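You operate a simulated robot arm through the tools that you are given. There is no shell and no other tool. Be economical: measure what you need, move in short steps, check, and stop when the job is done.

Carry out the task below with a simulated robot arm. There is one attempt and no reset: what you move stays moved.

TASK
Squeegee the wet patch off the air bench and stand the beige tub back.
Fine: tub on the drying rack while you work; squeegee back. Set down upright: green squeegee. What is to be rubbed or washed off counts as gone when no trace of it is left.

Only the result counts: the job must be done as asked and must still hold three seconds after the hand-in. Knocking over, shifting, dropping, spilling or breaking anything else fails it.

THE ROBOT
A 6-joint arm with a two-finger parallel gripper, fixed in place. Base frame: the origin is at the foot of the arm, x ahead of it, y to its left, z up; the work surface is at about z = 86. Readings come in cm, rad, newtons and seconds.
With the tool pointing down near the work surface it reaches from about 26 to 68 cm from the base axis. Its first joint turns from -1.152 to 1.152 rad. Payload 2.9 kg.
The tool frame sits at the grasp point between the pads (the TCP): z along the fingers, y along the line on which they close. The tips reach 3 cm beyond it. Largest opening 11 cm; finger width 2, thickness 1; the body of the gripper, 4.8 by 11.2 cm, starts 5.5 cm behind the TCP.
Orientation is told as [roll, pitch, yaw] about the base's x, y, z axes, in that order, counted from this pose: with the fingers straight down and closing along the base's y, the tool's x points along the base's -x, its y along +y and its z along -z.

THE INTERFACE
- The arm moves only by the tool drive_tool. Its argument "series" is one flat list of numbers, 7 for each row, row after row: the shift along the tool's x, y, z in units of 50 mm (1.0 is 50 mm), then the turn, a rotation vector about the tool's x, y, z in units of 8 degrees (1.0 is 8 degrees), then the opening, from 0 (shut) to 1 (fully open). In form: [x, y, z, ax, ay, az, jaw, x, y, z, ax, ay, az, jaw, ...]. A call has 1 to 12 rows; each row shifts and turns the commanded pose from where the row before left it, along the tool's axes as they then stand. A call with a number of a shift or a turn outside -1 to 1 is refused whole. Each row takes 0.2 s and may step no farther than 5 cm and 0.15 rad from the row before; otherwise, or with a gripper value out of range, the whole call is refused. Where a pose cannot be reached the arm comes as near as it can. A force on the tool above 40 N (or 10 N above the force at the start of the call, whichever is more), or a blocked arm, ends the call early, and 0.2 s more pass. Each finger travels about 10.8 cm/s and halts on what it meets, pressing with about 41 N; the grip force reading is that of the motor and also rises with nothing between the fingers. The clock runs only during rows and for 0.2 s after the last one: add rows that do not move to give the fingers time. The reply holds the time, the measured pose of the TCP, the force on the tool along the base axes, the opening and the grip force, in the units named above and with some noise, with the torque about the TCP (base axes, N m) and any sound that the robot's microphone picked up.
- Cameras (640 x 400 px; columns grow to the right, rows downward): "scene" is fixed at [9.25, 44.96, 139.07]; the picture's right is [-0.59, -0.81, 0.00], its down [-0.40, 0.29, -0.87] and it looks along [0.70, -0.51, -0.50] (base axes); focal length 303 px, centre (320, 200). "wrist" rides on the gripper at [7.2, 1.7, -10.3] in the tool frame; the picture's right is [-0.23, 0.97, 0.00], its down [-0.76, -0.18, -0.62] and it looks along [-0.61, -0.14, 0.78] (tool axes); focal length 222 px, centre (320, 200). There is no depth. A picture from a camera that has moved, and an enlarged one, comes with that camera's place and axes in the base frame and with its lens.
- capture(camera): a new picture of that camera. It takes no simulated time.
- zoom(camera, box): a new picture of the part [left, top, right, bottom] of that camera's present view, enlarged. It takes no simulated time.
- job_done(): hands the job in; it is judged then, once.

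Go step by step. Nothing tells you positions but the pictures and the camera data: compare them with the known pose of the tool, close in by small moves and look again before you grip or let go. The budget is 120 turns and 64 pictures, counting those below and the enlarged ones. Unless the task says otherwise, let go and move clear before handing in, and close with one line.

The tools are called after ">>>" by a JSON object that holds its "name" and its "arguments". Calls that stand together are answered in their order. drive_tool: Moves the arm, as the interface text tells. Its arguments: {"type":"object","properties":{"series":{"type":"array","items":{"type":"number"}}},"required":["series"]} The other tools are called the same way: capture (camera) takes a picture; zoom (camera, box) takes an enlarged picture of a part of a camera's view; job_done () hands the job in.

At the start:

```text
t: 0.0
tcp_pos: [41.0, 2.62, 122.63]
tool_rot: [0.001, 0.0, 0.0]
contact_force: [0.3, -0.5, 1.4]
ft_torque: [0.04, 0.03, 0.01]
finger_gap: 10.97
grasp_force: 0.1
```

scene: 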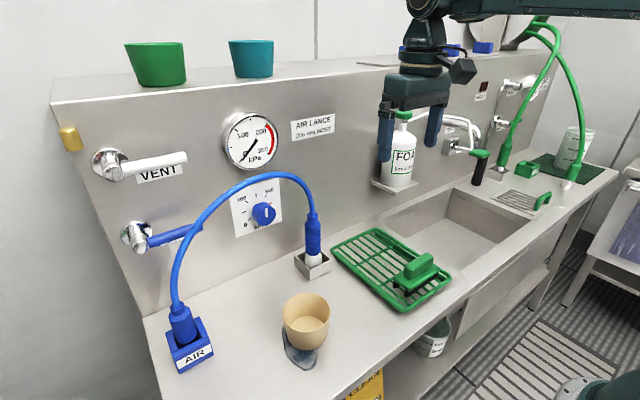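
wrist: 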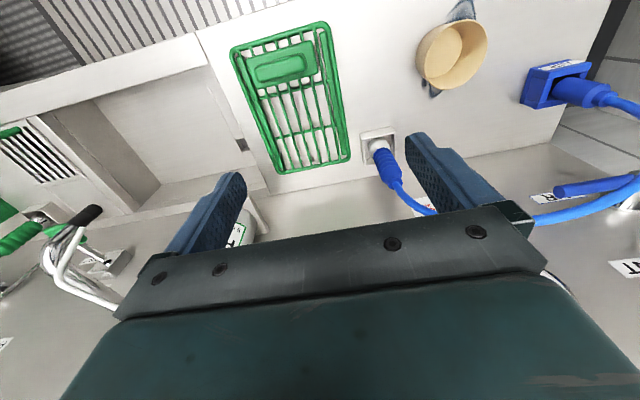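

The beige tub stands on the wet patch at the left part of the bench, and the green squeegee lies on the green drying rack. I'll enlarge both to measure them.

>>> {"name": "zoom", "arguments": {"camera": "scene", "box": [240, 260, 400, 380]}}

>>> {"name": "zoom", "arguments": {"camera": "scene", "box": [320, 210, 480, 330]}}

>>> {"name": "zoom", "arguments": {"camera": "wrist", "box": [220, 0, 540, 200]}}

```text
3.33 times, centred on (320, 320) of scene
camera zoom: at [9.25, 44.96, 139.07], right [-0.59, -0.81, 0.0], down [-0.4, 0.29, -0.87], along [0.7, -0.51, -0.5], focal length 1011 px, centre (320, -200)
```

zoom: 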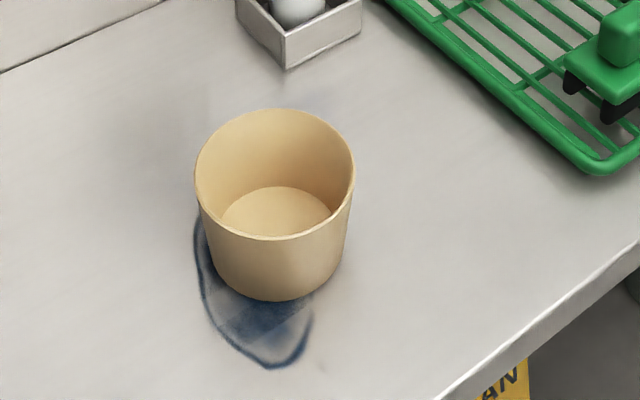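

```text
3.33 times, centred on (400, 270) of scene
camera zoom: at [9.25, 44.96, 139.07], right [-0.59, -0.81, 0.0], down [-0.4, 0.29, -0.87], along [0.7, -0.51, -0.5], focal length 1011 px, centre (53, -33)
```

zoom: 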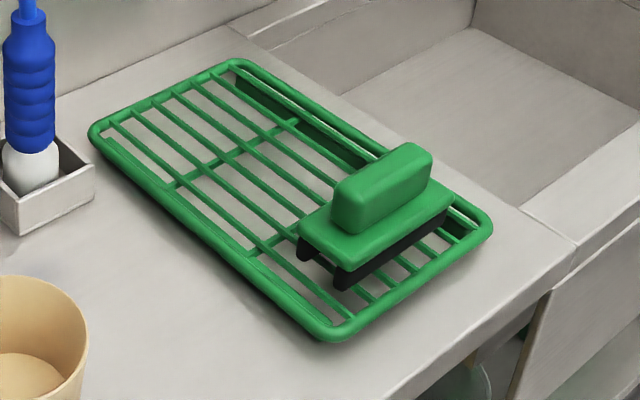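

```text
2.00 times, centred on (380, 100) of wrist
camera zoom: at [34.1, 4.41, 132.91], right [0.23, 0.97, 0.0], down [0.76, -0.18, 0.62], along [0.61, -0.14, -0.78], focal length 444 px, centre (200, 400)
```

zoom: 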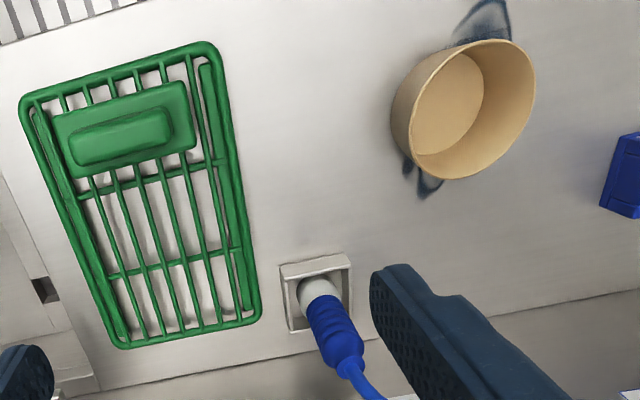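

The tub appears to stand at about (42, 24), with its rim at z≈93 and about 9 cm wide. The rack spans x 33–58, y −10.5–5.5, with the squeegee near (38, −2.5) and its handle along y. I'll move above the tub first.

>>> {"name": "drive_tool", "arguments": {"series": [-0.033, 0.713, 0.3, 0, 0, 0, 1, -0.033, 0.713, 0.3, 0, 0, 0, 1, -0.033, 0.713, 0.3, 0, 0, 0, 1, -0.033, 0.713, 0.3, 0, 0, 0, 1, -0.033, 0.713, 0.3, 0, 0, 0, 1, -0.033, 0.713, 0.3, 0, 0, 0, 1, 0, 0, 0, 0, 0, 0, 1]}}

>>> {"name": "capture", "arguments": {"camera": "wrist"}}

>>> {"name": "capture", "arguments": {"camera": "scene"}}

```text
t: 1.6
tcp_pos: [42.05, 24.31, 113.79]
tool_rot: [0.001, 0.001, -0.002]
contact_force: [-1.1, -0.6, -0.1]
ft_torque: [0.03, 0.05, 0.05]
finger_gap: 11.02
grasp_force: 0.0
```

```text
58 pictures are left
camera wrist: at [35.07, 25.95, 124.11], right [0.23, 0.97, 0.0], down [0.76, -0.18, 0.62], along [0.61, -0.14, -0.78], focal length 222 px, centre (320, 200)
```

wrist: 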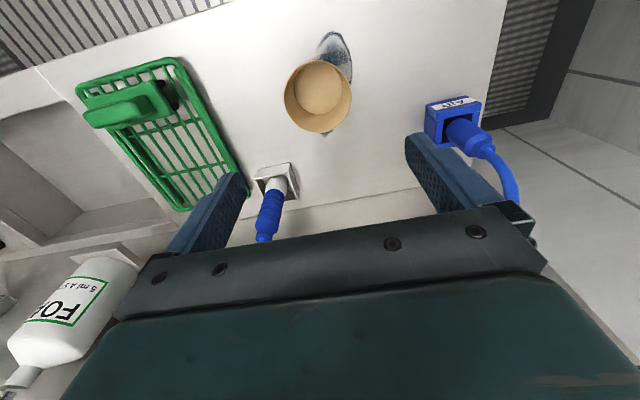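

```text
57 pictures are left
```

scene: 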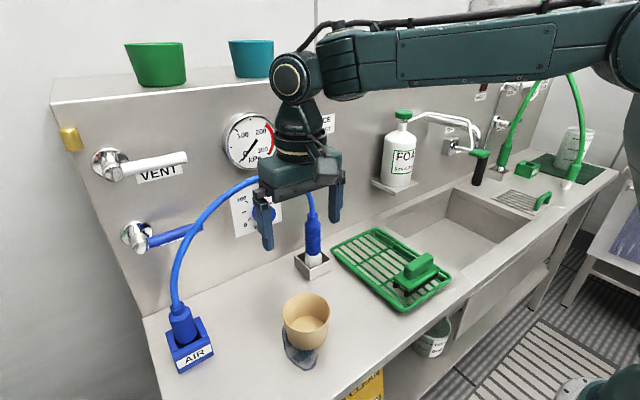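

The rim centre works out at about (42.5, 24.1), so the tool is already well placed. I'll descend partway and check finger clearance.

>>> {"name": "drive_tool", "arguments": {"series": [0, -0.02, 0.93, 0, 0, 0, 1, 0, -0.02, 0.93, 0, 0, 0, 1, 0, 0, 0.93, 0, 0, 0, 1, 0, 0, 0.4, 0, 0, 0, 1, 0, 0, 0, 0, 0, 0, 1]}}

>>> {"name": "zoom", "arguments": {"camera": "scene", "box": [220, 230, 400, 380]}}

>>> {"name": "capture", "arguments": {"camera": "wrist"}}

```text
t: 2.8
tcp_pos: [42.03, 23.86, 97.62]
tool_rot: [-0.001, -0.001, 0.0]
contact_force: [0.3, -0.8, 0.3]
ft_torque: [-0.02, -0.01, -0.01]
finger_gap: 10.97
grasp_force: 0.1
```

```text
2.67 times, centred on (310, 305) of scene
camera zoom: at [9.25, 44.96, 139.07], right [-0.59, -0.81, 0.0], down [-0.4, 0.29, -0.87], along [0.7, -0.51, -0.5], focal length 808 px, centre (347, -80)
```

zoom: 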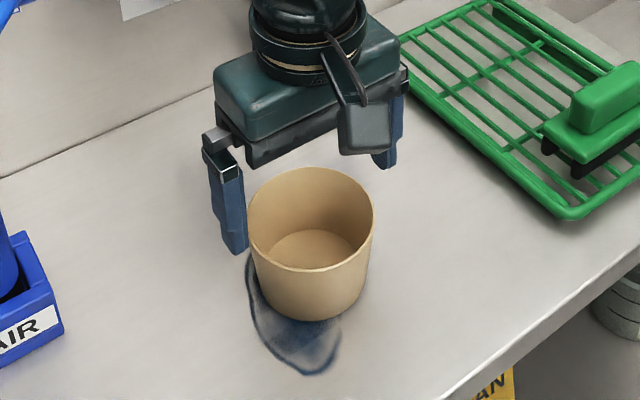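

```text
55 pictures are left
camera wrist: at [35.0, 25.63, 107.8], right [0.23, 0.97, 0.0], down [0.76, -0.18, 0.62], along [0.61, -0.14, -0.78], focal length 222 px, centre (320, 200)
```

wrist: 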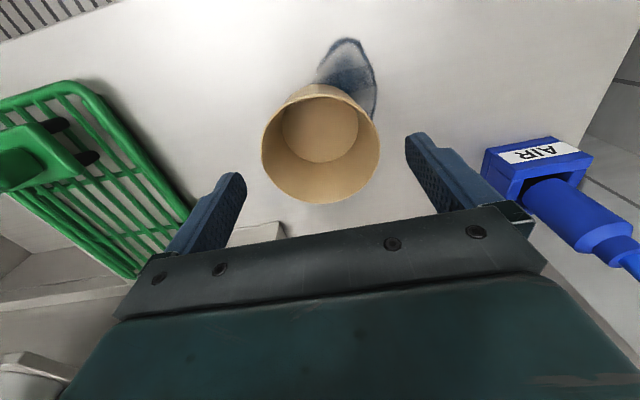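

The fingers straddle the rim evenly. I'll nudge 0.25 cm in y, descend to z≈90.5 and close.

>>> {"name": "drive_tool", "arguments": {"series": [0.02, 0.05, 0.2, 0, 0, 0, 1, 0, 0, 0.6, 0, 0, 0, 1, 0, 0, 0.6, 0, 0, 0, 1, 0, 0, 0, 0, 0, 0, 1]}}

>>> {"name": "drive_tool", "arguments": {"series": [0, 0, 0, 0, 0, 0, 0.85, 0, 0, 0, 0, 0, 0, 0.75, 0, 0, 0, 0, 0, 0, 0.68, 0, 0, 0, 0, 0, 0, 0.62, 0, 0, 0, 0, 0, 0, 0.62]}}

>>> {"name": "zoom", "arguments": {"camera": "scene", "box": [220, 230, 400, 380]}}

```text
t: 3.8
tcp_pos: [42.11, 24.07, 90.74]
tool_rot: [-0.001, -0.001, 0.0]
contact_force: [0.8, -0.8, 1.2]
ft_torque: [0.0, -0.02, 0.03]
finger_gap: 11.0
grasp_force: 0.1
```

```text
t: 5.0
tcp_pos: [42.01, 24.05, 90.8]
tool_rot: [0.0, 0.001, 0.0]
contact_force: [0.4, 0.4, 0.6]
ft_torque: [-0.03, -0.02, -0.01]
finger_gap: 9.07
grasp_force: 41.2
```

```text
2.67 times, centred on (310, 305) of scene
camera zoom: at [9.25, 44.96, 139.07], right [-0.59, -0.81, 0.0], down [-0.4, 0.29, -0.87], along [0.7, -0.51, -0.5], focal length 808 px, centre (347, -80)
```

zoom: 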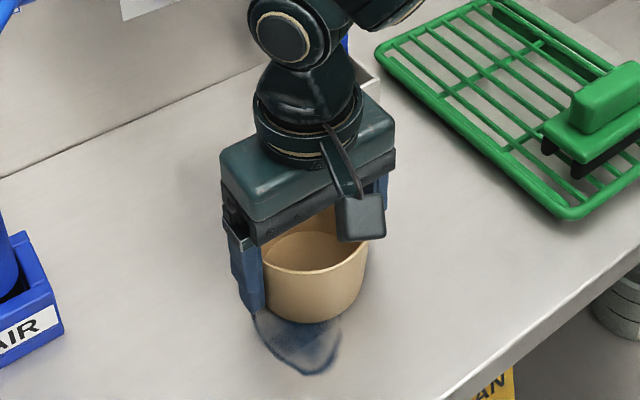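

Gripped, with the base on the bench at TCP z 90.8. I'll lift and carry it to above the free part of the rack.

>>> {"name": "drive_tool", "arguments": {"series": [0, 0, -0.3, 0, 0, 0, 0.6, 0, 0, -0.8, 0, 0, 0, 0.6, 0, 0, -0.9, 0, 0, 0, 0.6, 0, -0.9, 0, 0, 0, 0, 0.6, 0, -0.9, 0, 0, 0, 0, 0.6, 0, -0.9, 0, 0, 0, 0, 0.6, 0, -0.9, 0, 0, 0, 0, 0.6, 0, -0.9, 0, 0, 0, 0, 0.6, -0.6, -0.8, 0, 0, 0, 0, 0.6, -0.9, 0, 0, 0, 0, 0, 0.6, 0, 0, 0, 0, 0, 0, 0.6]}}

>>> {"name": "capture", "arguments": {"camera": "scene"}}

>>> {"name": "capture", "arguments": {"camera": "wrist"}}

```text
t: 7.4
tcp_pos: [49.47, -2.32, 100.65]
tool_rot: [0.0, 0.0, -0.001]
contact_force: [0.6, -0.1, -1.5]
ft_torque: [-0.03, 0.01, -0.03]
finger_gap: 9.03
grasp_force: 41.5
```

```text
53 pictures are left
```

scene: 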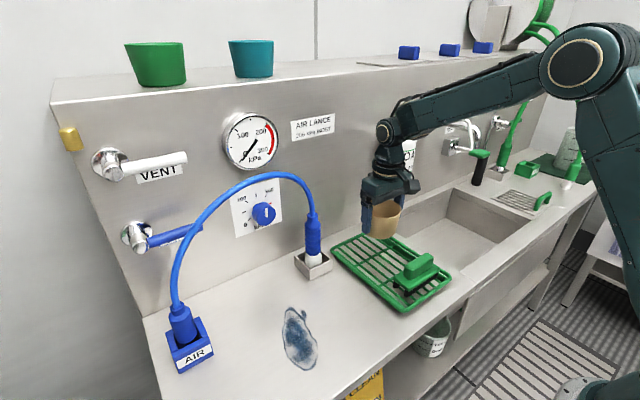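

```text
52 pictures are left
camera wrist: at [42.4, -0.65, 110.95], right [0.23, 0.97, 0.0], down [0.76, -0.18, 0.62], along [0.61, -0.14, -0.78], focal length 222 px, centre (320, 200)
```

wrist: 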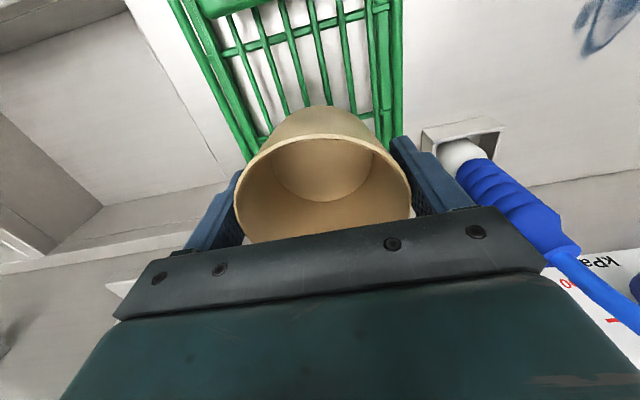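

The patch is fully visible and the tub hangs over the free rack area. I'll lower it gently, watching the force.

>>> {"name": "drive_tool", "arguments": {"series": [0, 0, 0.6, 0, 0, 0, 0.6, 0, 0, 0.5, 0, 0, 0, 0.6, 0, 0, 0.1, 0, 0, 0, 0.6, 0, 0, 0, 0, 0, 0, 0.6]}}

>>> {"name": "zoom", "arguments": {"camera": "scene", "box": [320, 170, 480, 320]}}

>>> {"name": "zoom", "arguments": {"camera": "scene", "box": [250, 290, 350, 390]}}

```text
t: 8.4
tcp_pos: [49.38, -2.34, 94.92]
tool_rot: [0.0, 0.0, 0.0]
contact_force: [0.0, 0.4, -0.5]
ft_torque: [-0.02, -0.01, 0.01]
finger_gap: 9.05
grasp_force: 40.8
```

```text
2.67 times, centred on (400, 245) of scene
camera zoom: at [9.26, 44.96, 139.07], right [-0.59, -0.81, 0.0], down [-0.4, 0.29, -0.87], along [0.7, -0.51, -0.5], focal length 808 px, centre (107, 80)
```

zoom: 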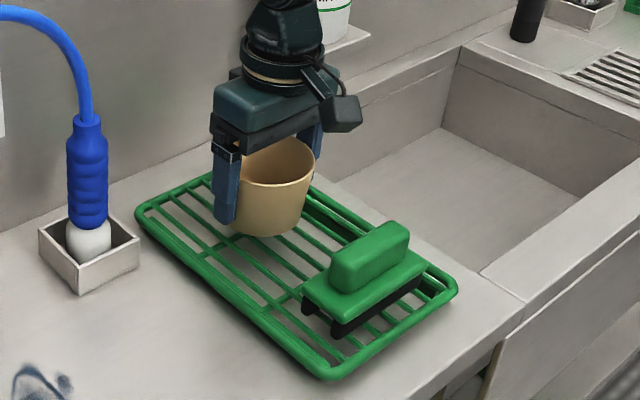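

```text
4.00 times, centred on (300, 340) of scene
camera zoom: at [9.26, 44.96, 139.07], right [-0.59, -0.81, 0.0], down [-0.4, 0.29, -0.87], along [0.7, -0.51, -0.5], focal length 1213 px, centre (400, -360)
```

zoom: 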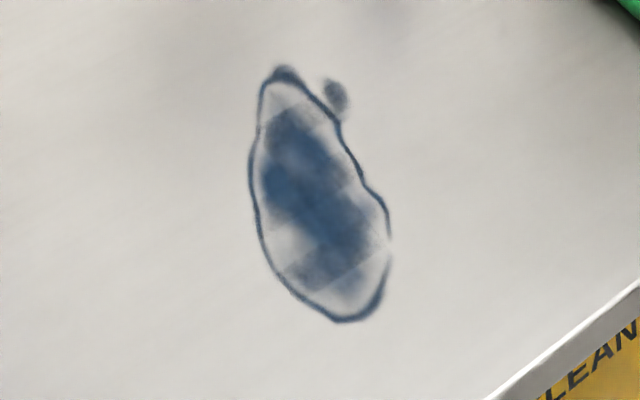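

The tub is just above the rack bars. I'll lower in small steps.

>>> {"name": "drive_tool", "arguments": {"series": [0, 0, 0.1, 0, 0, 0, 0.6, 0, 0, 0.1, 0, 0, 0, 0.6, 0, 0, 0.1, 0, 0, 0, 0.6, 0, 0, 0.06, 0, 0, 0, 0.6]}}

```text
t: 9.4
tcp_pos: [49.51, -2.33, 93.0]
tool_rot: [0.0, 0.002, 0.0]
contact_force: [-1.9, 0.4, 5.0]
ft_torque: [0.05, 0.1, -0.02]
finger_gap: 9.06
grasp_force: 41.2
```

5 N upward: the tub touches the rack. One tiny step more, then I open slowly.

>>> {"name": "drive_tool", "arguments": {"series": [0, 0, 0.01, 0, 0, 0, 0.6, 0, 0, 0, 0, 0, 0, 0.84, 0, 0, 0, 0, 0, 0, 0.9, 0, 0, 0, 0, 0, 0, 0.94, 0, 0, 0, 0, 0, 0, 0.94]}}

>>> {"name": "zoom", "arguments": {"camera": "scene", "box": [320, 170, 480, 320]}}

```text
t: 10.6
tcp_pos: [49.39, -2.39, 92.89]
tool_rot: [-0.001, 0.0, 0.001]
contact_force: [0.3, -0.4, 0.5]
ft_torque: [0.02, 0.01, -0.05]
finger_gap: 10.36
grasp_force: 0.0
```

```text
2.67 times, centred on (400, 245) of scene
camera zoom: at [9.25, 44.96, 139.07], right [-0.59, -0.81, 0.0], down [-0.4, 0.29, -0.87], along [0.7, -0.51, -0.5], focal length 808 px, centre (107, 80)
```

zoom: 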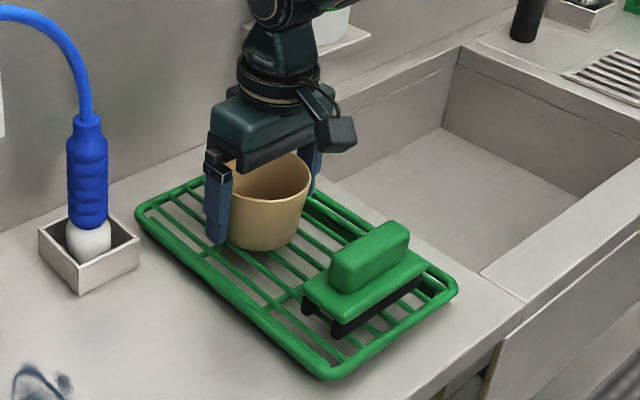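

The tub stands on the rack. I'll rise clear, move back over the squeegee and then turn the gripper 90° so it closes across the handle.

>>> {"name": "drive_tool", "arguments": {"series": [0, 0, -0.6, 0, 0, 0, 0.94, 0, 0, -0.9, 0, 0, 0, 0.94, 0, 0, -0.9, 0, 0, 0, 0.94, 0.6, 0, -0.6, 0, 0, 0, 0.94, 0.8, 0, 0, 0, 0, 0, 0.9, 0.88, 0, 0, 0, 0, 0, 0.8, 0, 0, 0, 0, 0, 0, 0.7]}}

>>> {"name": "drive_tool", "arguments": {"series": [0, 0, 0, 0, 0, -0.9375, 0.7, 0, 0, 0, 0, 0, -0.9375, 0.7, 0, 0, 0, 0, 0, -0.9375, 0.7, 0, 0, 0, 0, 0, -0.9375, 0.7, 0, 0, 0, 0, 0, -0.9375, 0.7, 0, 0, 0, 0, 0, -0.9375, 0.7, 0, 0, 0, 0, 0, -0.9375, 0.7, 0, 0, 0, 0, 0, -0.9375, 0.7, 0, 0, 0, 0, 0, -0.9375, 0.7, 0, 0, 0, 0, 0, -0.9375, 0.7, 0, 0, 0, 0, 0, -0.9375, 0.7, 0, 0, 0, 0, 0, -0.9375, 0.7]}}

>>> {"name": "capture", "arguments": {"camera": "wrist"}}

>>> {"name": "capture", "arguments": {"camera": "scene"}}

```text
t: 12.2
tcp_pos: [37.86, -2.48, 107.87]
tool_rot: [0.0, -0.001, -0.002]
contact_force: [-0.3, 0.2, -0.5]
ft_torque: [0.0, 0.02, 0.0]
finger_gap: 7.68
grasp_force: 0.0
```

```text
t: 14.8
tcp_pos: [38.08, -2.34, 107.88]
tool_rot: [-0.001, 0.0, 1.573]
contact_force: [-1.0, -0.5, 1.2]
ft_torque: [0.0, 0.02, -0.02]
finger_gap: 7.69
grasp_force: 0.0
```

```text
48 pictures are left
camera wrist: at [36.6, -9.65, 118.09], right [-0.97, 0.23, 0.0], down [0.18, 0.76, 0.62], along [0.14, 0.61, -0.78], focal length 222 px, centre (320, 200)
```

wrist: 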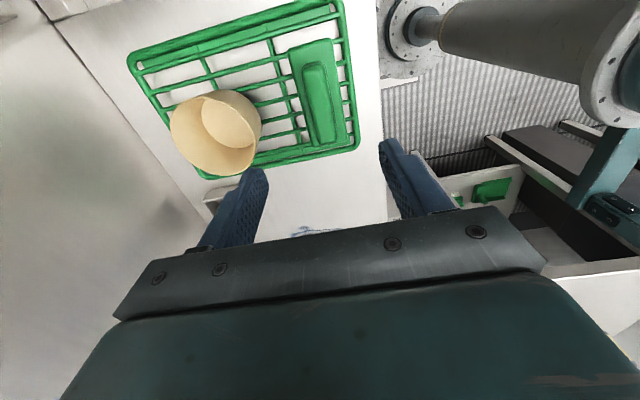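

```text
47 pictures are left
```

scene: 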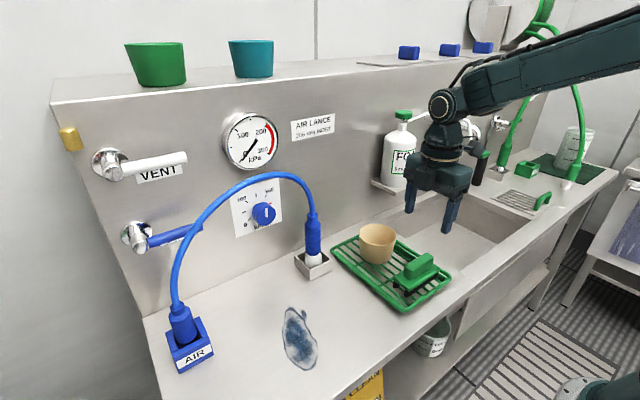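

The handle centre is about (38.2, −2.9), and plate top is around z 90.5. I'll align and descend to just above, then check.

>>> {"name": "drive_tool", "arguments": {"series": [0.1, -0.02, 0.7, 0, 0, 0, 0.65, 0, 0, 0.8, 0, 0, 0, 0.65, 0, 0, 0.8, 0, 0, 0, 0.65, 0, 0, 0.1, 0, 0, 0, 0.65, 0, 0, 0, 0, 0, 0, 0.65]}}

>>> {"name": "zoom", "arguments": {"camera": "scene", "box": [340, 200, 480, 310]}}

>>> {"name": "capture", "arguments": {"camera": "wrist"}}

```text
t: 16.0
tcp_pos: [38.2, -2.92, 95.58]
tool_rot: [0.001, 0.0, 1.57]
contact_force: [0.2, 0.8, -0.3]
ft_torque: [0.01, -0.03, -0.03]
finger_gap: 7.15
grasp_force: 0.1
```

```text
3.64 times, centred on (410, 255) of scene
camera zoom: at [9.25, 44.96, 139.07], right [-0.59, -0.81, 0.0], down [-0.4, 0.29, -0.87], along [0.7, -0.51, -0.5], focal length 1102 px, centre (-7, 0)
```

zoom: 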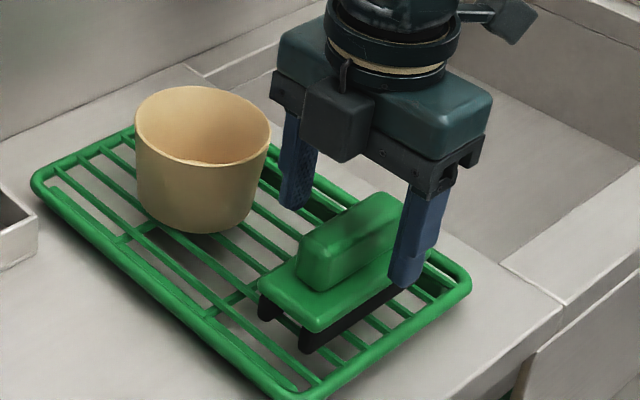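

```text
45 pictures are left
camera wrist: at [36.83, -10.16, 105.86], right [-0.97, 0.23, 0.0], down [0.18, 0.76, 0.62], along [0.14, 0.61, -0.78], focal length 222 px, centre (320, 200)
```

wrist: 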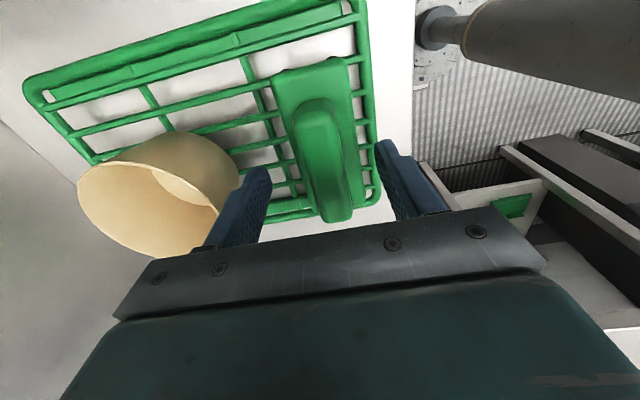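

Alignment is good. I'll descend to TCP z≈94.1 (tips ≈91.1, above the plate) and close slowly.

>>> {"name": "drive_tool", "arguments": {"series": [0, 0, 0.15, 0, 0, 0, 0.65, 0, 0, 0.14, 0, 0, 0, 0.65, 0, 0, 0, 0, 0, 0, 0.6, 0, 0, 0, 0, 0, 0, 0.5, 0, 0, 0, 0, 0, 0, 0.4, 0, 0, 0, 0, 0, 0, 0.4]}}

>>> {"name": "zoom", "arguments": {"camera": "scene", "box": [340, 200, 480, 310]}}

```text
t: 17.4
tcp_pos: [38.18, -2.89, 94.33]
tool_rot: [-0.001, 0.0, 1.571]
contact_force: [-0.2, 0.4, -0.3]
ft_torque: [0.0, -0.04, 0.0]
finger_gap: 4.72
grasp_force: 41.3
```

```text
3.64 times, centred on (410, 255) of scene
camera zoom: at [9.26, 44.96, 139.07], right [-0.59, -0.81, 0.0], down [-0.4, 0.29, -0.87], along [0.7, -0.51, -0.5], focal length 1102 px, centre (-7, 0)
```

zoom: 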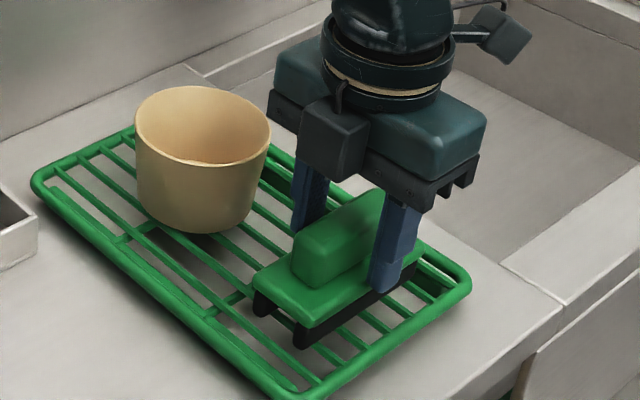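

Firm grip on the handle (gap 4.7). I'll lift straight up and check it hangs level.

>>> {"name": "drive_tool", "arguments": {"series": [0, 0, 0, 0, 0, 0, 0.33, 0, 0, -0.2, 0, 0, 0, 0.33, 0, 0, -0.6, 0, 0, 0, 0.33, 0, 0, -0.8, 0, 0, 0, 0.33, 0, 0, -0.4, 0, 0, 0, 0.33, 0, 0, 0, 0, 0, 0, 0.33]}}

>>> {"name": "zoom", "arguments": {"camera": "scene", "box": [320, 150, 500, 310]}}

>>> {"name": "capture", "arguments": {"camera": "wrist"}}

```text
t: 18.8
tcp_pos: [38.03, -2.91, 104.43]
tool_rot: [0.001, 0.0, 1.57]
contact_force: [-0.6, -0.6, -1.0]
ft_torque: [-0.03, -0.01, 0.01]
finger_gap: 4.7
grasp_force: 40.6
```

```text
2.50 times, centred on (410, 230) of scene
camera zoom: at [9.25, 44.96, 139.07], right [-0.59, -0.81, 0.0], down [-0.4, 0.29, -0.87], along [0.7, -0.51, -0.5], focal length 758 px, centre (95, 125)
```

zoom: 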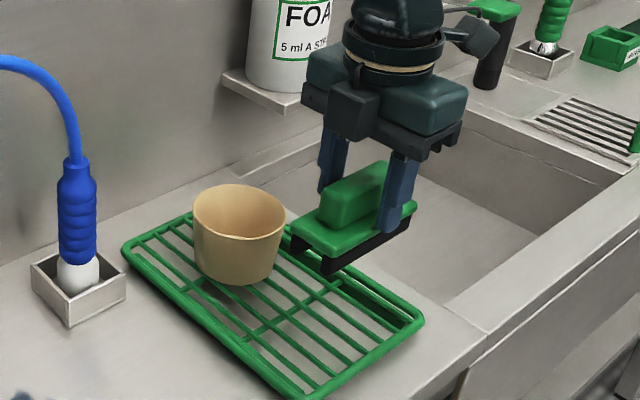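

```text
42 pictures are left
camera wrist: at [36.67, -10.17, 114.71], right [-0.97, 0.23, 0.0], down [0.18, 0.76, 0.62], along [0.14, 0.61, -0.78], focal length 222 px, centre (320, 200)
```

wrist: 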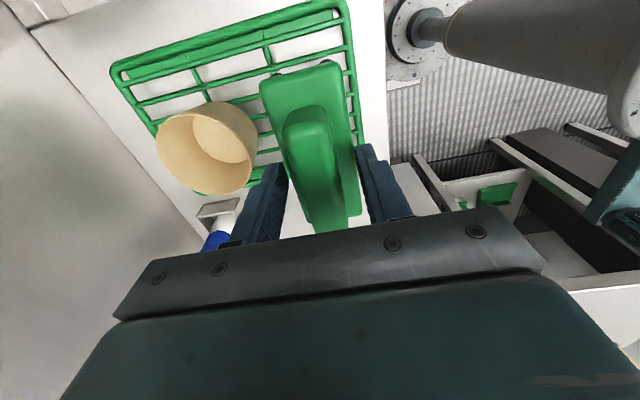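

It hangs level. I want to see what exactly the fingertips hold, so I take a closer look.

>>> {"name": "zoom", "arguments": {"camera": "scene", "box": [385, 175, 445, 225]}}

>>> {"name": "zoom", "arguments": {"camera": "wrist", "box": [220, 40, 440, 240]}}

```text
8.00 times, centred on (415, 200) of scene
camera zoom: at [9.25, 44.96, 139.07], right [-0.59, -0.81, 0.0], down [-0.4, 0.29, -0.87], along [0.7, -0.51, -0.5], focal length 2426 px, centre (-440, 200)
```

zoom: 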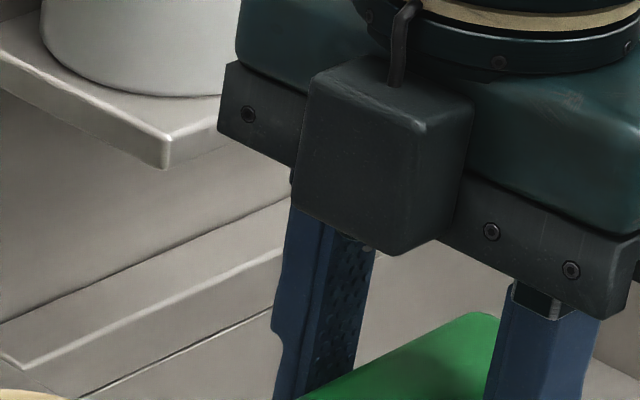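

```text
2.00 times, centred on (330, 140) of wrist
camera zoom: at [36.67, -10.17, 114.71], right [-0.97, 0.23, 0.0], down [0.18, 0.76, 0.62], along [0.14, 0.61, -0.78], focal length 444 px, centre (300, 320)
```

zoom: 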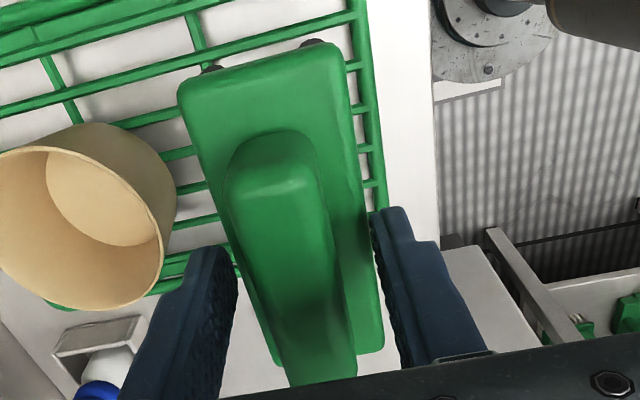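

>>> {"name": "zoom", "arguments": {"camera": "scene", "box": [395, 205, 445, 245]}}

```text
10.00 times, centred on (420, 225) of scene
camera zoom: at [9.25, 44.96, 139.07], right [-0.59, -0.81, 0.0], down [-0.4, 0.29, -0.87], along [0.7, -0.51, -0.5], focal length 3032 px, centre (-680, -50)
```

zoom: 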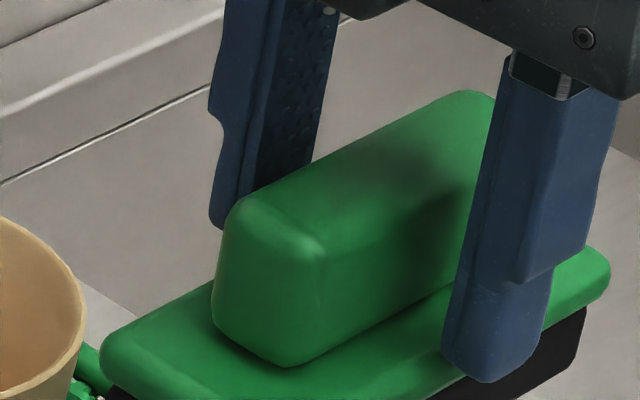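

The tips hold the plate across its sides over nearly its full thickness, level and firm. I'll carry it to above the far end of the patch.

>>> {"name": "drive_tool", "arguments": {"series": [-0.82, 0, 0, 0, 0, 0, 0.33, -0.82, 0, 0, 0, 0, 0, 0.33, -0.82, 0, 0, 0, 0, 0, 0.33, -0.82, 0, 0, 0, 0, 0, 0.33, -0.82, 0, 0, 0, 0, 0, 0.33, -0.82, 0, 0, 0, 0, 0, 0.33, -0.82, 0, 0, 0, 0, 0, 0.33, 0, -0.767, 0.2, 0, 0, 0, 0.33, 0, -0.767, 0.3, 0, 0, 0, 0.33, 0, -0.767, 0.3, 0, 0, 0, 0.33, 0, 0, 0, 0, 0, 0, 0.33]}}

>>> {"name": "capture", "arguments": {"camera": "scene"}}

>>> {"name": "capture", "arguments": {"camera": "wrist"}}

```text
t: 21.2
tcp_pos: [49.73, 25.91, 100.58]
tool_rot: [-0.001, -0.001, 1.571]
contact_force: [-0.1, -0.7, -1.6]
ft_torque: [-0.05, -0.02, -0.02]
finger_gap: 4.71
grasp_force: 40.8
```

```text
38 pictures are left
```

scene: 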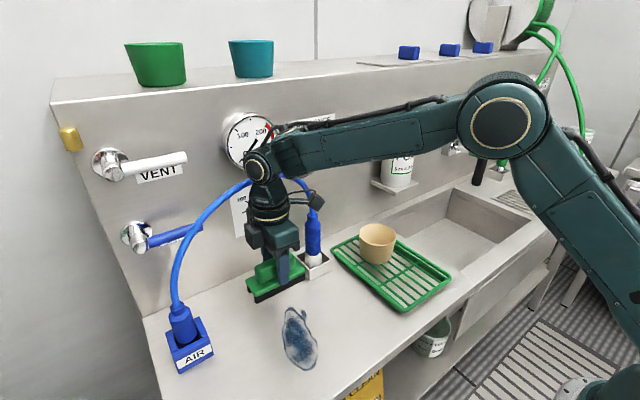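

```text
37 pictures are left
camera wrist: at [48.32, 18.69, 110.79], right [-0.97, 0.23, 0.0], down [0.18, 0.76, 0.62], along [0.14, 0.61, -0.78], focal length 222 px, centre (320, 200)
```

wrist: 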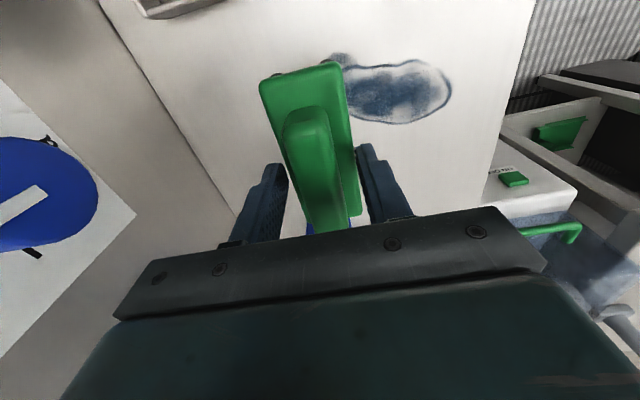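

>>> {"name": "zoom", "arguments": {"camera": "scene", "box": [200, 120, 360, 320]}}

```text
2.00 times, centred on (280, 220) of scene
camera zoom: at [9.26, 44.96, 139.07], right [-0.59, -0.81, 0.0], down [-0.4, 0.29, -0.87], along [0.7, -0.51, -0.5], focal length 606 px, centre (400, 160)
```

zoom: 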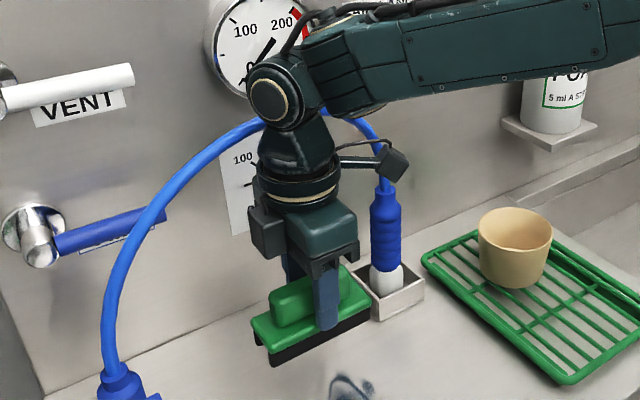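

There are a few cm between the wrist and the hose. I'll ease back to x≈49.3, then lower towards the bench, watching the force.

>>> {"name": "drive_tool", "arguments": {"series": [0, 0.08, 0.5, 0, 0, 0, 0.33, 0, 0, 0.5, 0, 0, 0, 0.33, 0, 0, 0.4, 0, 0, 0, 0.33, 0, 0, 0.1, 0, 0, 0, 0.33, 0, 0, 0, 0, 0, 0, 0.33]}}

>>> {"name": "zoom", "arguments": {"camera": "scene", "box": [200, 120, 360, 320]}}

```text
t: 22.4
tcp_pos: [49.34, 25.81, 92.94]
tool_rot: [-0.002, 0.001, 1.571]
contact_force: [0.0, 0.0, -1.2]
ft_torque: [-0.02, -0.01, 0.01]
finger_gap: 4.7
grasp_force: 41.0
```

```text
2.00 times, centred on (280, 220) of scene
camera zoom: at [9.26, 44.96, 139.07], right [-0.59, -0.81, 0.0], down [-0.4, 0.29, -0.87], along [0.7, -0.51, -0.5], focal length 606 px, centre (400, 160)
```

zoom: 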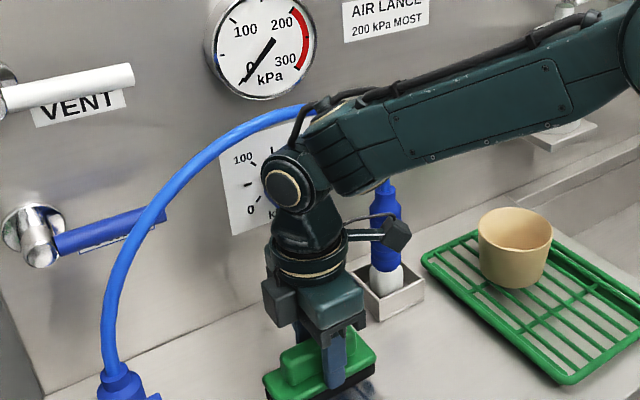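

Clear of the hose. Now small downward steps to contact.

>>> {"name": "drive_tool", "arguments": {"series": [0, 0, 0.06, 0, 0, 0, 0.33, 0, 0, 0.06, 0, 0, 0, 0.33, 0, 0, 0.04, 0, 0, 0, 0.33, 0, 0, 0, 0, 0, 0, 0.33]}}

```text
t: 23.4
tcp_pos: [49.52, 25.85, 92.08]
tool_rot: [-0.001, 0.0, 1.572]
contact_force: [-0.2, -0.3, -0.6]
ft_torque: [0.01, -0.01, 0.01]
finger_gap: 4.72
grasp_force: 40.9
```

>>> {"name": "drive_tool", "arguments": {"series": [0, 0, 0.03, 0, 0, 0, 0.33, 0, 0, 0.03, 0, 0, 0, 0.33, 0, 0, 0, 0, 0, 0, 0.33]}}

```text
t: 24.2
tcp_pos: [49.56, 25.88, 92.03]
tool_rot: [-0.005, -0.001, 1.569]
contact_force: [-5.8, -5.5, 31.3]
ft_torque: [-0.49, 0.9, 0.03]
finger_gap: 4.71
grasp_force: 41.2
```

Contact reached at z≈92.0, 31 N. I'll ease off about 1 mm for a moderate press.

>>> {"name": "drive_tool", "arguments": {"series": [0, 0, -0.028, 0, 0, 0, 0.33, 0, 0, 0, 0, 0, 0, 0.33]}}

```text
t: 24.8
tcp_pos: [49.44, 25.91, 92.09]
tool_rot: [-0.004, -0.003, 1.568]
contact_force: [4.0, -0.2, 22.8]
ft_torque: [-0.04, 0.17, -0.08]
finger_gap: 4.74
grasp_force: 41.2
```

>>> {"name": "drive_tool", "arguments": {"series": [0, 0, -0.014, 0, 0, 0, 0.33, 0, 0.3, 0, 0, 0, 0, 0.33, 0, 0.3, 0, 0, 0, 0, 0.33, 0, 0.3, 0, 0, 0, 0, 0.33, 0, 0, 0, 0, 0, 0, 0.33]}}

>>> {"name": "capture", "arguments": {"camera": "wrist"}}

```text
t: 26.0
tcp_pos: [44.92, 25.95, 92.07]
tool_rot: [-0.005, -0.005, 1.571]
contact_force: [14.1, 2.4, 16.5]
ft_torque: [0.05, -0.53, 0.03]
finger_gap: 4.75
grasp_force: 41.6
```

```text
34 pictures are left
camera wrist: at [43.43, 18.69, 102.27], right [-0.97, 0.23, 0.0], down [0.18, 0.76, 0.63], along [0.15, 0.61, -0.78], focal length 222 px, centre (320, 200)
```

wrist: 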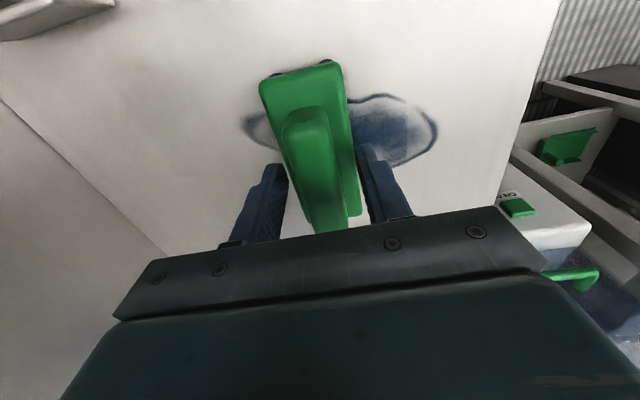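

Most is coming off; some faint residue remains at the far end (x≈49.5). I continue the stroke to the near end and will repeat passes.

>>> {"name": "drive_tool", "arguments": {"series": [0, 0.3, 0, 0, 0, 0, 0.33, 0, 0.3, 0, 0, 0, 0, 0.33, 0, 0.3, 0, 0, 0, 0, 0.33, 0, 0.3, 0, 0, 0, 0, 0.33, 0, 0.3, 0, 0, 0, 0, 0.33, 0, 0.3, 0, 0, 0, 0, 0.33, 0, 0.3, 0, 0, 0, 0, 0.33, 0, 0, 0, 0, 0, 0, 0.33]}}

>>> {"name": "capture", "arguments": {"camera": "wrist"}}

>>> {"name": "zoom", "arguments": {"camera": "scene", "box": [220, 250, 380, 390]}}

```text
t: 27.8
tcp_pos: [34.32, 25.68, 92.0]
tool_rot: [0.004, -0.001, 1.57]
contact_force: [3.4, 1.1, 2.4]
ft_torque: [0.15, -0.32, -0.05]
finger_gap: 4.71
grasp_force: 41.3
```

```text
33 pictures are left
camera wrist: at [32.91, 18.5, 102.31], right [-0.97, 0.23, 0.0], down [0.18, 0.76, 0.62], along [0.14, 0.61, -0.78], focal length 222 px, centre (320, 200)
```

wrist: 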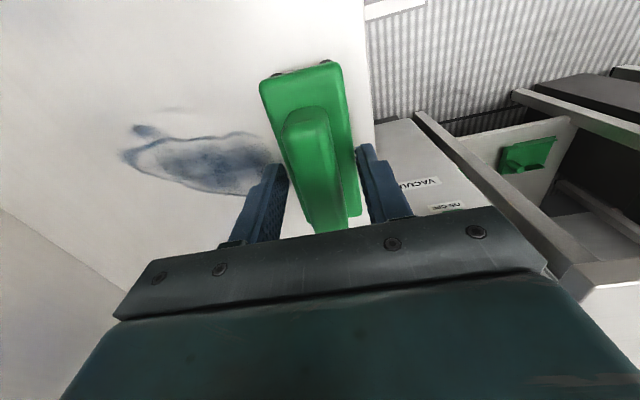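

```text
2.86 times, centred on (300, 320) of scene
camera zoom: at [9.26, 44.96, 139.07], right [-0.59, -0.81, 0.0], down [-0.4, 0.29, -0.87], along [0.7, -0.51, -0.5], focal length 866 px, centre (377, -143)
```

zoom: 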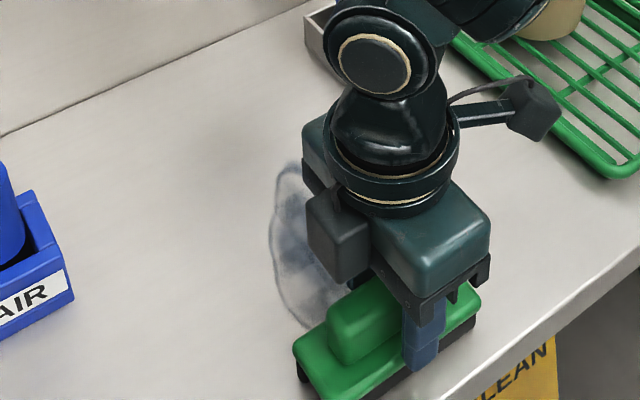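

One pass halved the stain, so it needs repeated strokes. I press a little more and stroke back.

>>> {"name": "drive_tool", "arguments": {"series": [0, 0, 0.016, 0, 0, 0, 0.33, 0, -0.28, 0, 0, 0, 0, 0.33, 0, -0.28, 0, 0, 0, 0, 0.33, 0, -0.28, 0, 0, 0, 0, 0.33, 0, -0.28, 0, 0, 0, 0, 0.33, 0, -0.28, 0, 0, 0, 0, 0.33, 0, -0.28, 0, 0, 0, 0, 0.33, 0, -0.28, 0, 0, 0, 0, 0.33, 0, -0.28, 0, 0, 0, 0, 0.33, 0, -0.28, 0, 0, 0, 0, 0.33, 0, -0.28, 0, 0, 0, 0, 0.33, 0, -0.28, 0, 0, 0, 0, 0.33]}}

>>> {"name": "capture", "arguments": {"camera": "wrist"}}

```text
t: 28.4
tcp_pos: [34.34, 25.62, 92.03]
tool_rot: [0.016, 0.001, 1.579]
contact_force: [-5.5, -4.3, 9.3]
ft_torque: [0.39, 0.05, 0.19]
finger_gap: 4.71
grasp_force: 41.0
stopped in row 2: the force on the tool passed its limit at 52 N (the readings are from after the stop); the commanded pose is now the measured one
```

```text
31 pictures are left
camera wrist: at [33.25, 18.51, 102.36], right [-0.98, 0.22, 0.01], down [0.18, 0.76, 0.62], along [0.12, 0.61, -0.79], focal length 222 px, centre (320, 200)
```

wrist: 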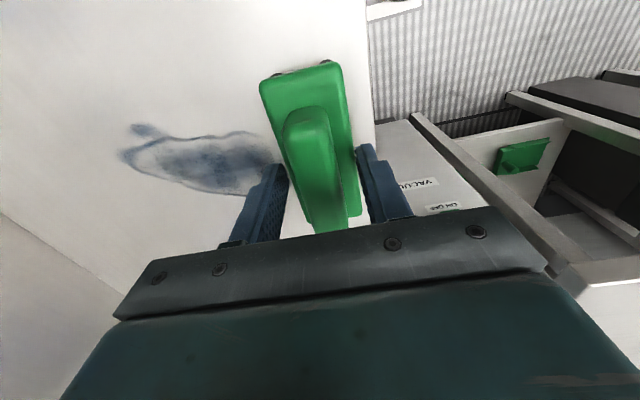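

The stroke back stuck and tripped the force limit. I'll lift slightly, level the tool, and travel back to the far end in the air for another pull stroke.

>>> {"name": "drive_tool", "arguments": {"series": [0, 0, -0.1, 0, 0.115, 0.057, 0.33, 0, -0.5, -0.06, 0, 0, 0, 0.33, 0, -0.6, 0, 0, 0, 0, 0.33, 0, -0.6, 0, 0, 0, 0, 0.33, 0, -0.6, 0, 0, 0, 0, 0.33, 0, -0.6, 0, 0, 0, 0, 0.33, 0.2, -0.1, 0, 0, 0, 0, 0.33, 0, 0, 0.1, 0, 0, 0, 0.33, 0, 0, 0, 0, 0, 0, 0.33]}}

>>> {"name": "zoom", "arguments": {"camera": "scene", "box": [220, 250, 380, 390]}}

```text
t: 30.4
tcp_pos: [49.54, 24.63, 92.21]
tool_rot: [0.015, 0.02, 1.571]
contact_force: [1.0, 0.1, -2.0]
ft_torque: [-0.01, 0.0, 0.01]
finger_gap: 4.71
grasp_force: 40.7
```

```text
2.86 times, centred on (300, 320) of scene
camera zoom: at [9.26, 44.96, 139.07], right [-0.59, -0.81, 0.0], down [-0.4, 0.29, -0.87], along [0.7, -0.51, -0.5], focal length 866 px, centre (377, -143)
```

zoom: 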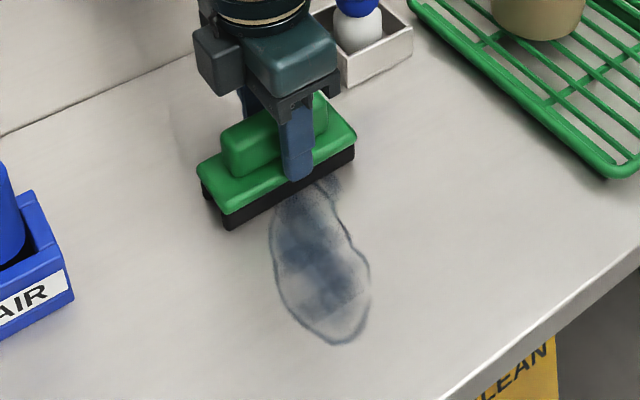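

I need to undo a small tilt (roll .015, pitch .02), then press down for the next pull.

>>> {"name": "drive_tool", "arguments": {"series": [0, 0, 0, 0.107, -0.14, 0, 0.33, 0, 0, 0.02, 0, 0, 0, 0.33, 0, 0, 0.01, 0, 0, 0, 0.33, 0, 0, 0, 0, 0, 0, 0.33]}}

```text
t: 31.4
tcp_pos: [49.47, 24.84, 92.05]
tool_rot: [-0.002, -0.002, 1.569]
contact_force: [-1.2, -1.5, 2.7]
ft_torque: [-0.32, 0.1, -0.01]
finger_gap: 4.72
grasp_force: 41.4
```

>>> {"name": "drive_tool", "arguments": {"series": [0, 0, 0.014, 0, 0, 0, 0.33, 0, 0.2, 0, 0, 0, 0, 0.33, 0, 0.3, 0, 0, 0, 0, 0.33, 0, 0.3, 0, 0, 0, 0, 0.33, 0, 0.3, 0, 0, 0, 0, 0.33, 0, 0.3, 0, 0, 0, 0, 0.33, 0, 0.3, 0.004, 0, 0, 0, 0.33, 0, 0.3, 0.004, 0, 0, 0, 0.33, 0, 0.3, 0.004, 0, 0, 0, 0.33, 0, 0.3, 0.004, 0, 0, 0, 0.33, 0, 0.3, 0, 0, 0, 0, 0.33, 0, 0.2, 0, 0, 0, 0, 0.33]}}

>>> {"name": "capture", "arguments": {"camera": "wrist"}}

```text
t: 34.0
tcp_pos: [34.37, 24.8, 92.13]
tool_rot: [-0.013, -0.009, 1.57]
contact_force: [23.5, 0.1, 32.0]
ft_torque: [-0.47, -0.75, 0.34]
finger_gap: 4.72
grasp_force: 41.4
```

```text
29 pictures are left
camera wrist: at [32.86, 17.58, 102.21], right [-0.97, 0.23, -0.01], down [0.17, 0.76, 0.63], along [0.15, 0.61, -0.78], focal length 222 px, centre (320, 200)
```

wrist: 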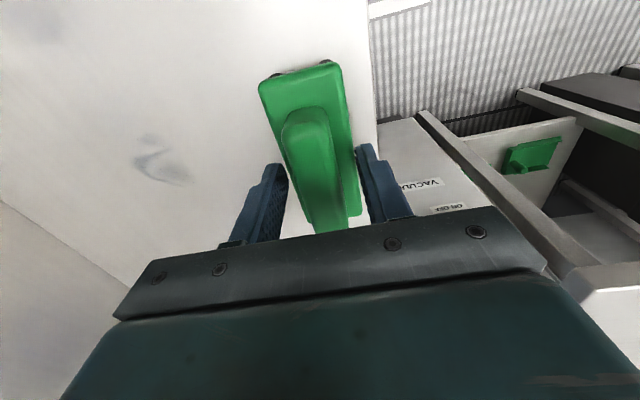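

Most is gone; residue remains only at the far end (x 46–50, y 22–25), where the press was light. I lift, go back to the far end and press harder there.

>>> {"name": "drive_tool", "arguments": {"series": [0, 0, -0.1, 0, 0, 0, 0.33, 0, -0.5, -0.06, 0, 0, 0, 0.33, 0, -0.6, 0, 0, 0, 0, 0.33, 0, -0.6, 0, 0, 0, 0, 0.33, 0, -0.6, 0, 0, 0, 0, 0.33, 0, -0.6, 0, 0, 0, 0, 0.33, 0.1, -0.2, 0, 0, 0, 0, 0.33, 0, 0, 0.1, 0, 0, 0, 0.33, 0, 0, 0.044, 0, 0, 0, 0.33, 0, 0, 0, 0, 0, 0, 0.33]}}

```text
t: 36.1
tcp_pos: [49.6, 24.13, 92.05]
tool_rot: [-0.002, -0.003, 1.57]
contact_force: [-3.9, -5.4, 17.5]
ft_torque: [0.65, 0.54, 0.29]
finger_gap: 4.73
grasp_force: 41.3
```

>>> {"name": "drive_tool", "arguments": {"series": [0, 0, 0.006, 0, 0, 0, 0.33, 0, 0.1, 0, 0, 0, 0, 0.33, 0, 0.2, 0, 0, 0, 0, 0.33, 0, 0.2, 0, 0, 0, 0, 0.33, 0, 0.3, 0, 0, 0, 0, 0.33, 0, 0.3, 0, 0, 0, 0, 0.33, 0, 0.3, 0, 0, 0, 0, 0.33, 0, 0.3, 0, 0, 0, 0, 0.33, 0, 0.3, 0, 0, 0, 0, 0.33, 0, 0.3, 0, 0, 0, 0, 0.33, 0, 0.3, 0, 0, 0, 0, 0.33, 0, 0.3, 0, 0, 0, 0, 0.33]}}

>>> {"name": "zoom", "arguments": {"camera": "wrist", "box": [0, 0, 320, 260]}}

```text
t: 38.8
tcp_pos: [35.1, 24.51, 92.03]
tool_rot: [-0.008, -0.007, 1.572]
contact_force: [18.6, 2.3, 24.4]
ft_torque: [0.18, -0.65, -0.16]
finger_gap: 4.7
grasp_force: 41.1
```

```text
1.54 times, centred on (160, 130) of wrist
camera zoom: at [33.6, 17.23, 102.19], right [-0.97, 0.23, -0.01], down [0.17, 0.76, 0.63], along [0.15, 0.61, -0.78], focal length 342 px, centre (566, 308)
```

zoom: 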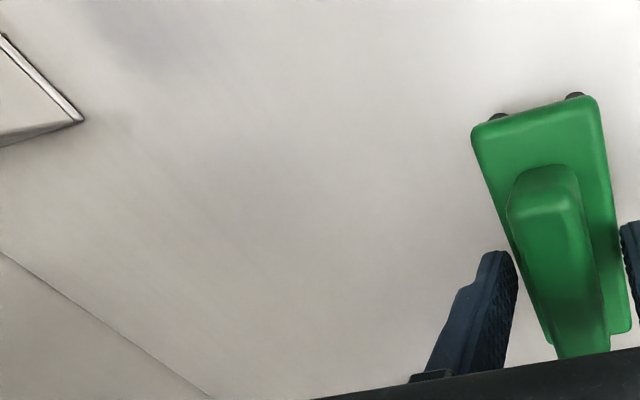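

The bench looks clean from here. I lift and carry the squeegee back above the rack, then inspect the whole area.

>>> {"name": "drive_tool", "arguments": {"series": [0, 0, -0.3, 0, 0, 0, 0.33, 0, 0, -0.8, 0, 0, 0, 0.33, 0, -0.3, -0.8, 0, 0, 0, 0.33, 0, -0.31, -0.6, 0, 0, 0, 0.33, 0.8, 0, 0, 0, 0, 0, 0.33, 0.8, 0, 0, 0, 0, 0, 0.33, 0.8, 0, 0, 0, 0, 0, 0.33, 0.8, 0, 0, 0, 0, 0, 0.33, 0.8, 0, 0, 0, 0, 0, 0.33, 0.8, 0, 0, 0, 0, 0, 0.33, 0.65, 0, 0, 0, 0, 0, 0.33, 0, 0, 0, 0, 0, 0, 0.33]}}

>>> {"name": "zoom", "arguments": {"camera": "scene", "box": [230, 270, 370, 390]}}

>>> {"name": "zoom", "arguments": {"camera": "scene", "box": [320, 150, 500, 310]}}

```text
t: 41.4
tcp_pos: [38.13, -3.15, 104.37]
tool_rot: [-0.001, -0.001, 1.572]
contact_force: [0.6, 0.2, -0.6]
ft_torque: [-0.02, -0.01, -0.01]
finger_gap: 4.7
grasp_force: 40.9
```

```text
3.33 times, centred on (300, 330) of scene
camera zoom: at [9.26, 44.95, 139.07], right [-0.59, -0.81, 0.0], down [-0.4, 0.29, -0.87], along [0.7, -0.51, -0.5], focal length 1011 px, centre (387, -233)
```

zoom: 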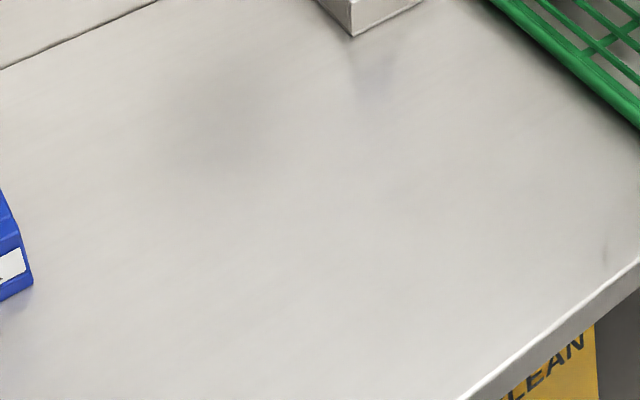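

```text
2.50 times, centred on (410, 230) of scene
camera zoom: at [9.26, 44.95, 139.07], right [-0.59, -0.81, 0.0], down [-0.4, 0.29, -0.87], along [0.7, -0.51, -0.5], focal length 758 px, centre (95, 125)
```

zoom: 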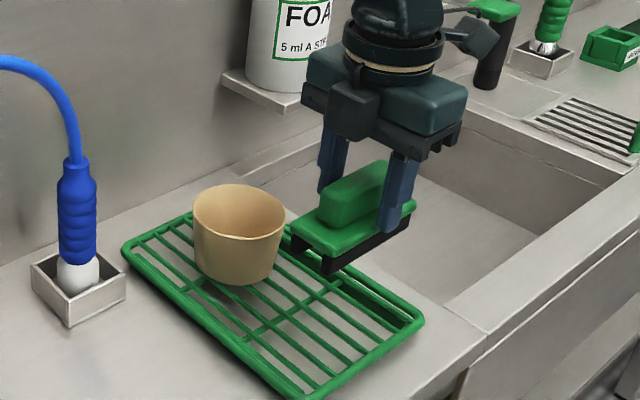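

The patch area looks clean, but a faint mark near the front edge deserves a closer look.

>>> {"name": "zoom", "arguments": {"camera": "scene", "box": [325, 300, 405, 350]}}

>>> {"name": "zoom", "arguments": {"camera": "scene", "box": [260, 280, 350, 380]}}

```text
8.00 times, centred on (365, 325) of scene
camera zoom: at [9.26, 44.95, 139.07], right [-0.59, -0.81, 0.0], down [-0.4, 0.29, -0.87], along [0.7, -0.51, -0.5], focal length 2426 px, centre (-40, -800)
```

zoom: 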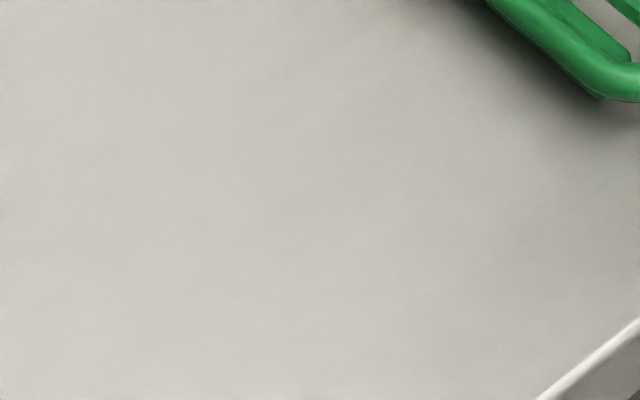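

```text
4.00 times, centred on (305, 330) of scene
camera zoom: at [9.26, 44.95, 139.07], right [-0.59, -0.81, 0.0], down [-0.4, 0.29, -0.87], along [0.7, -0.51, -0.5], focal length 1213 px, centre (380, -320)
```

zoom: 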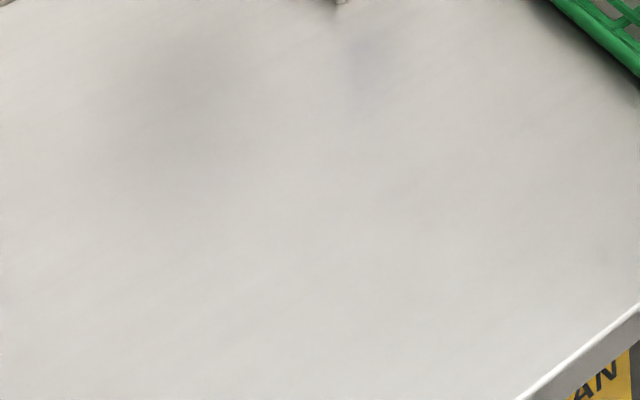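

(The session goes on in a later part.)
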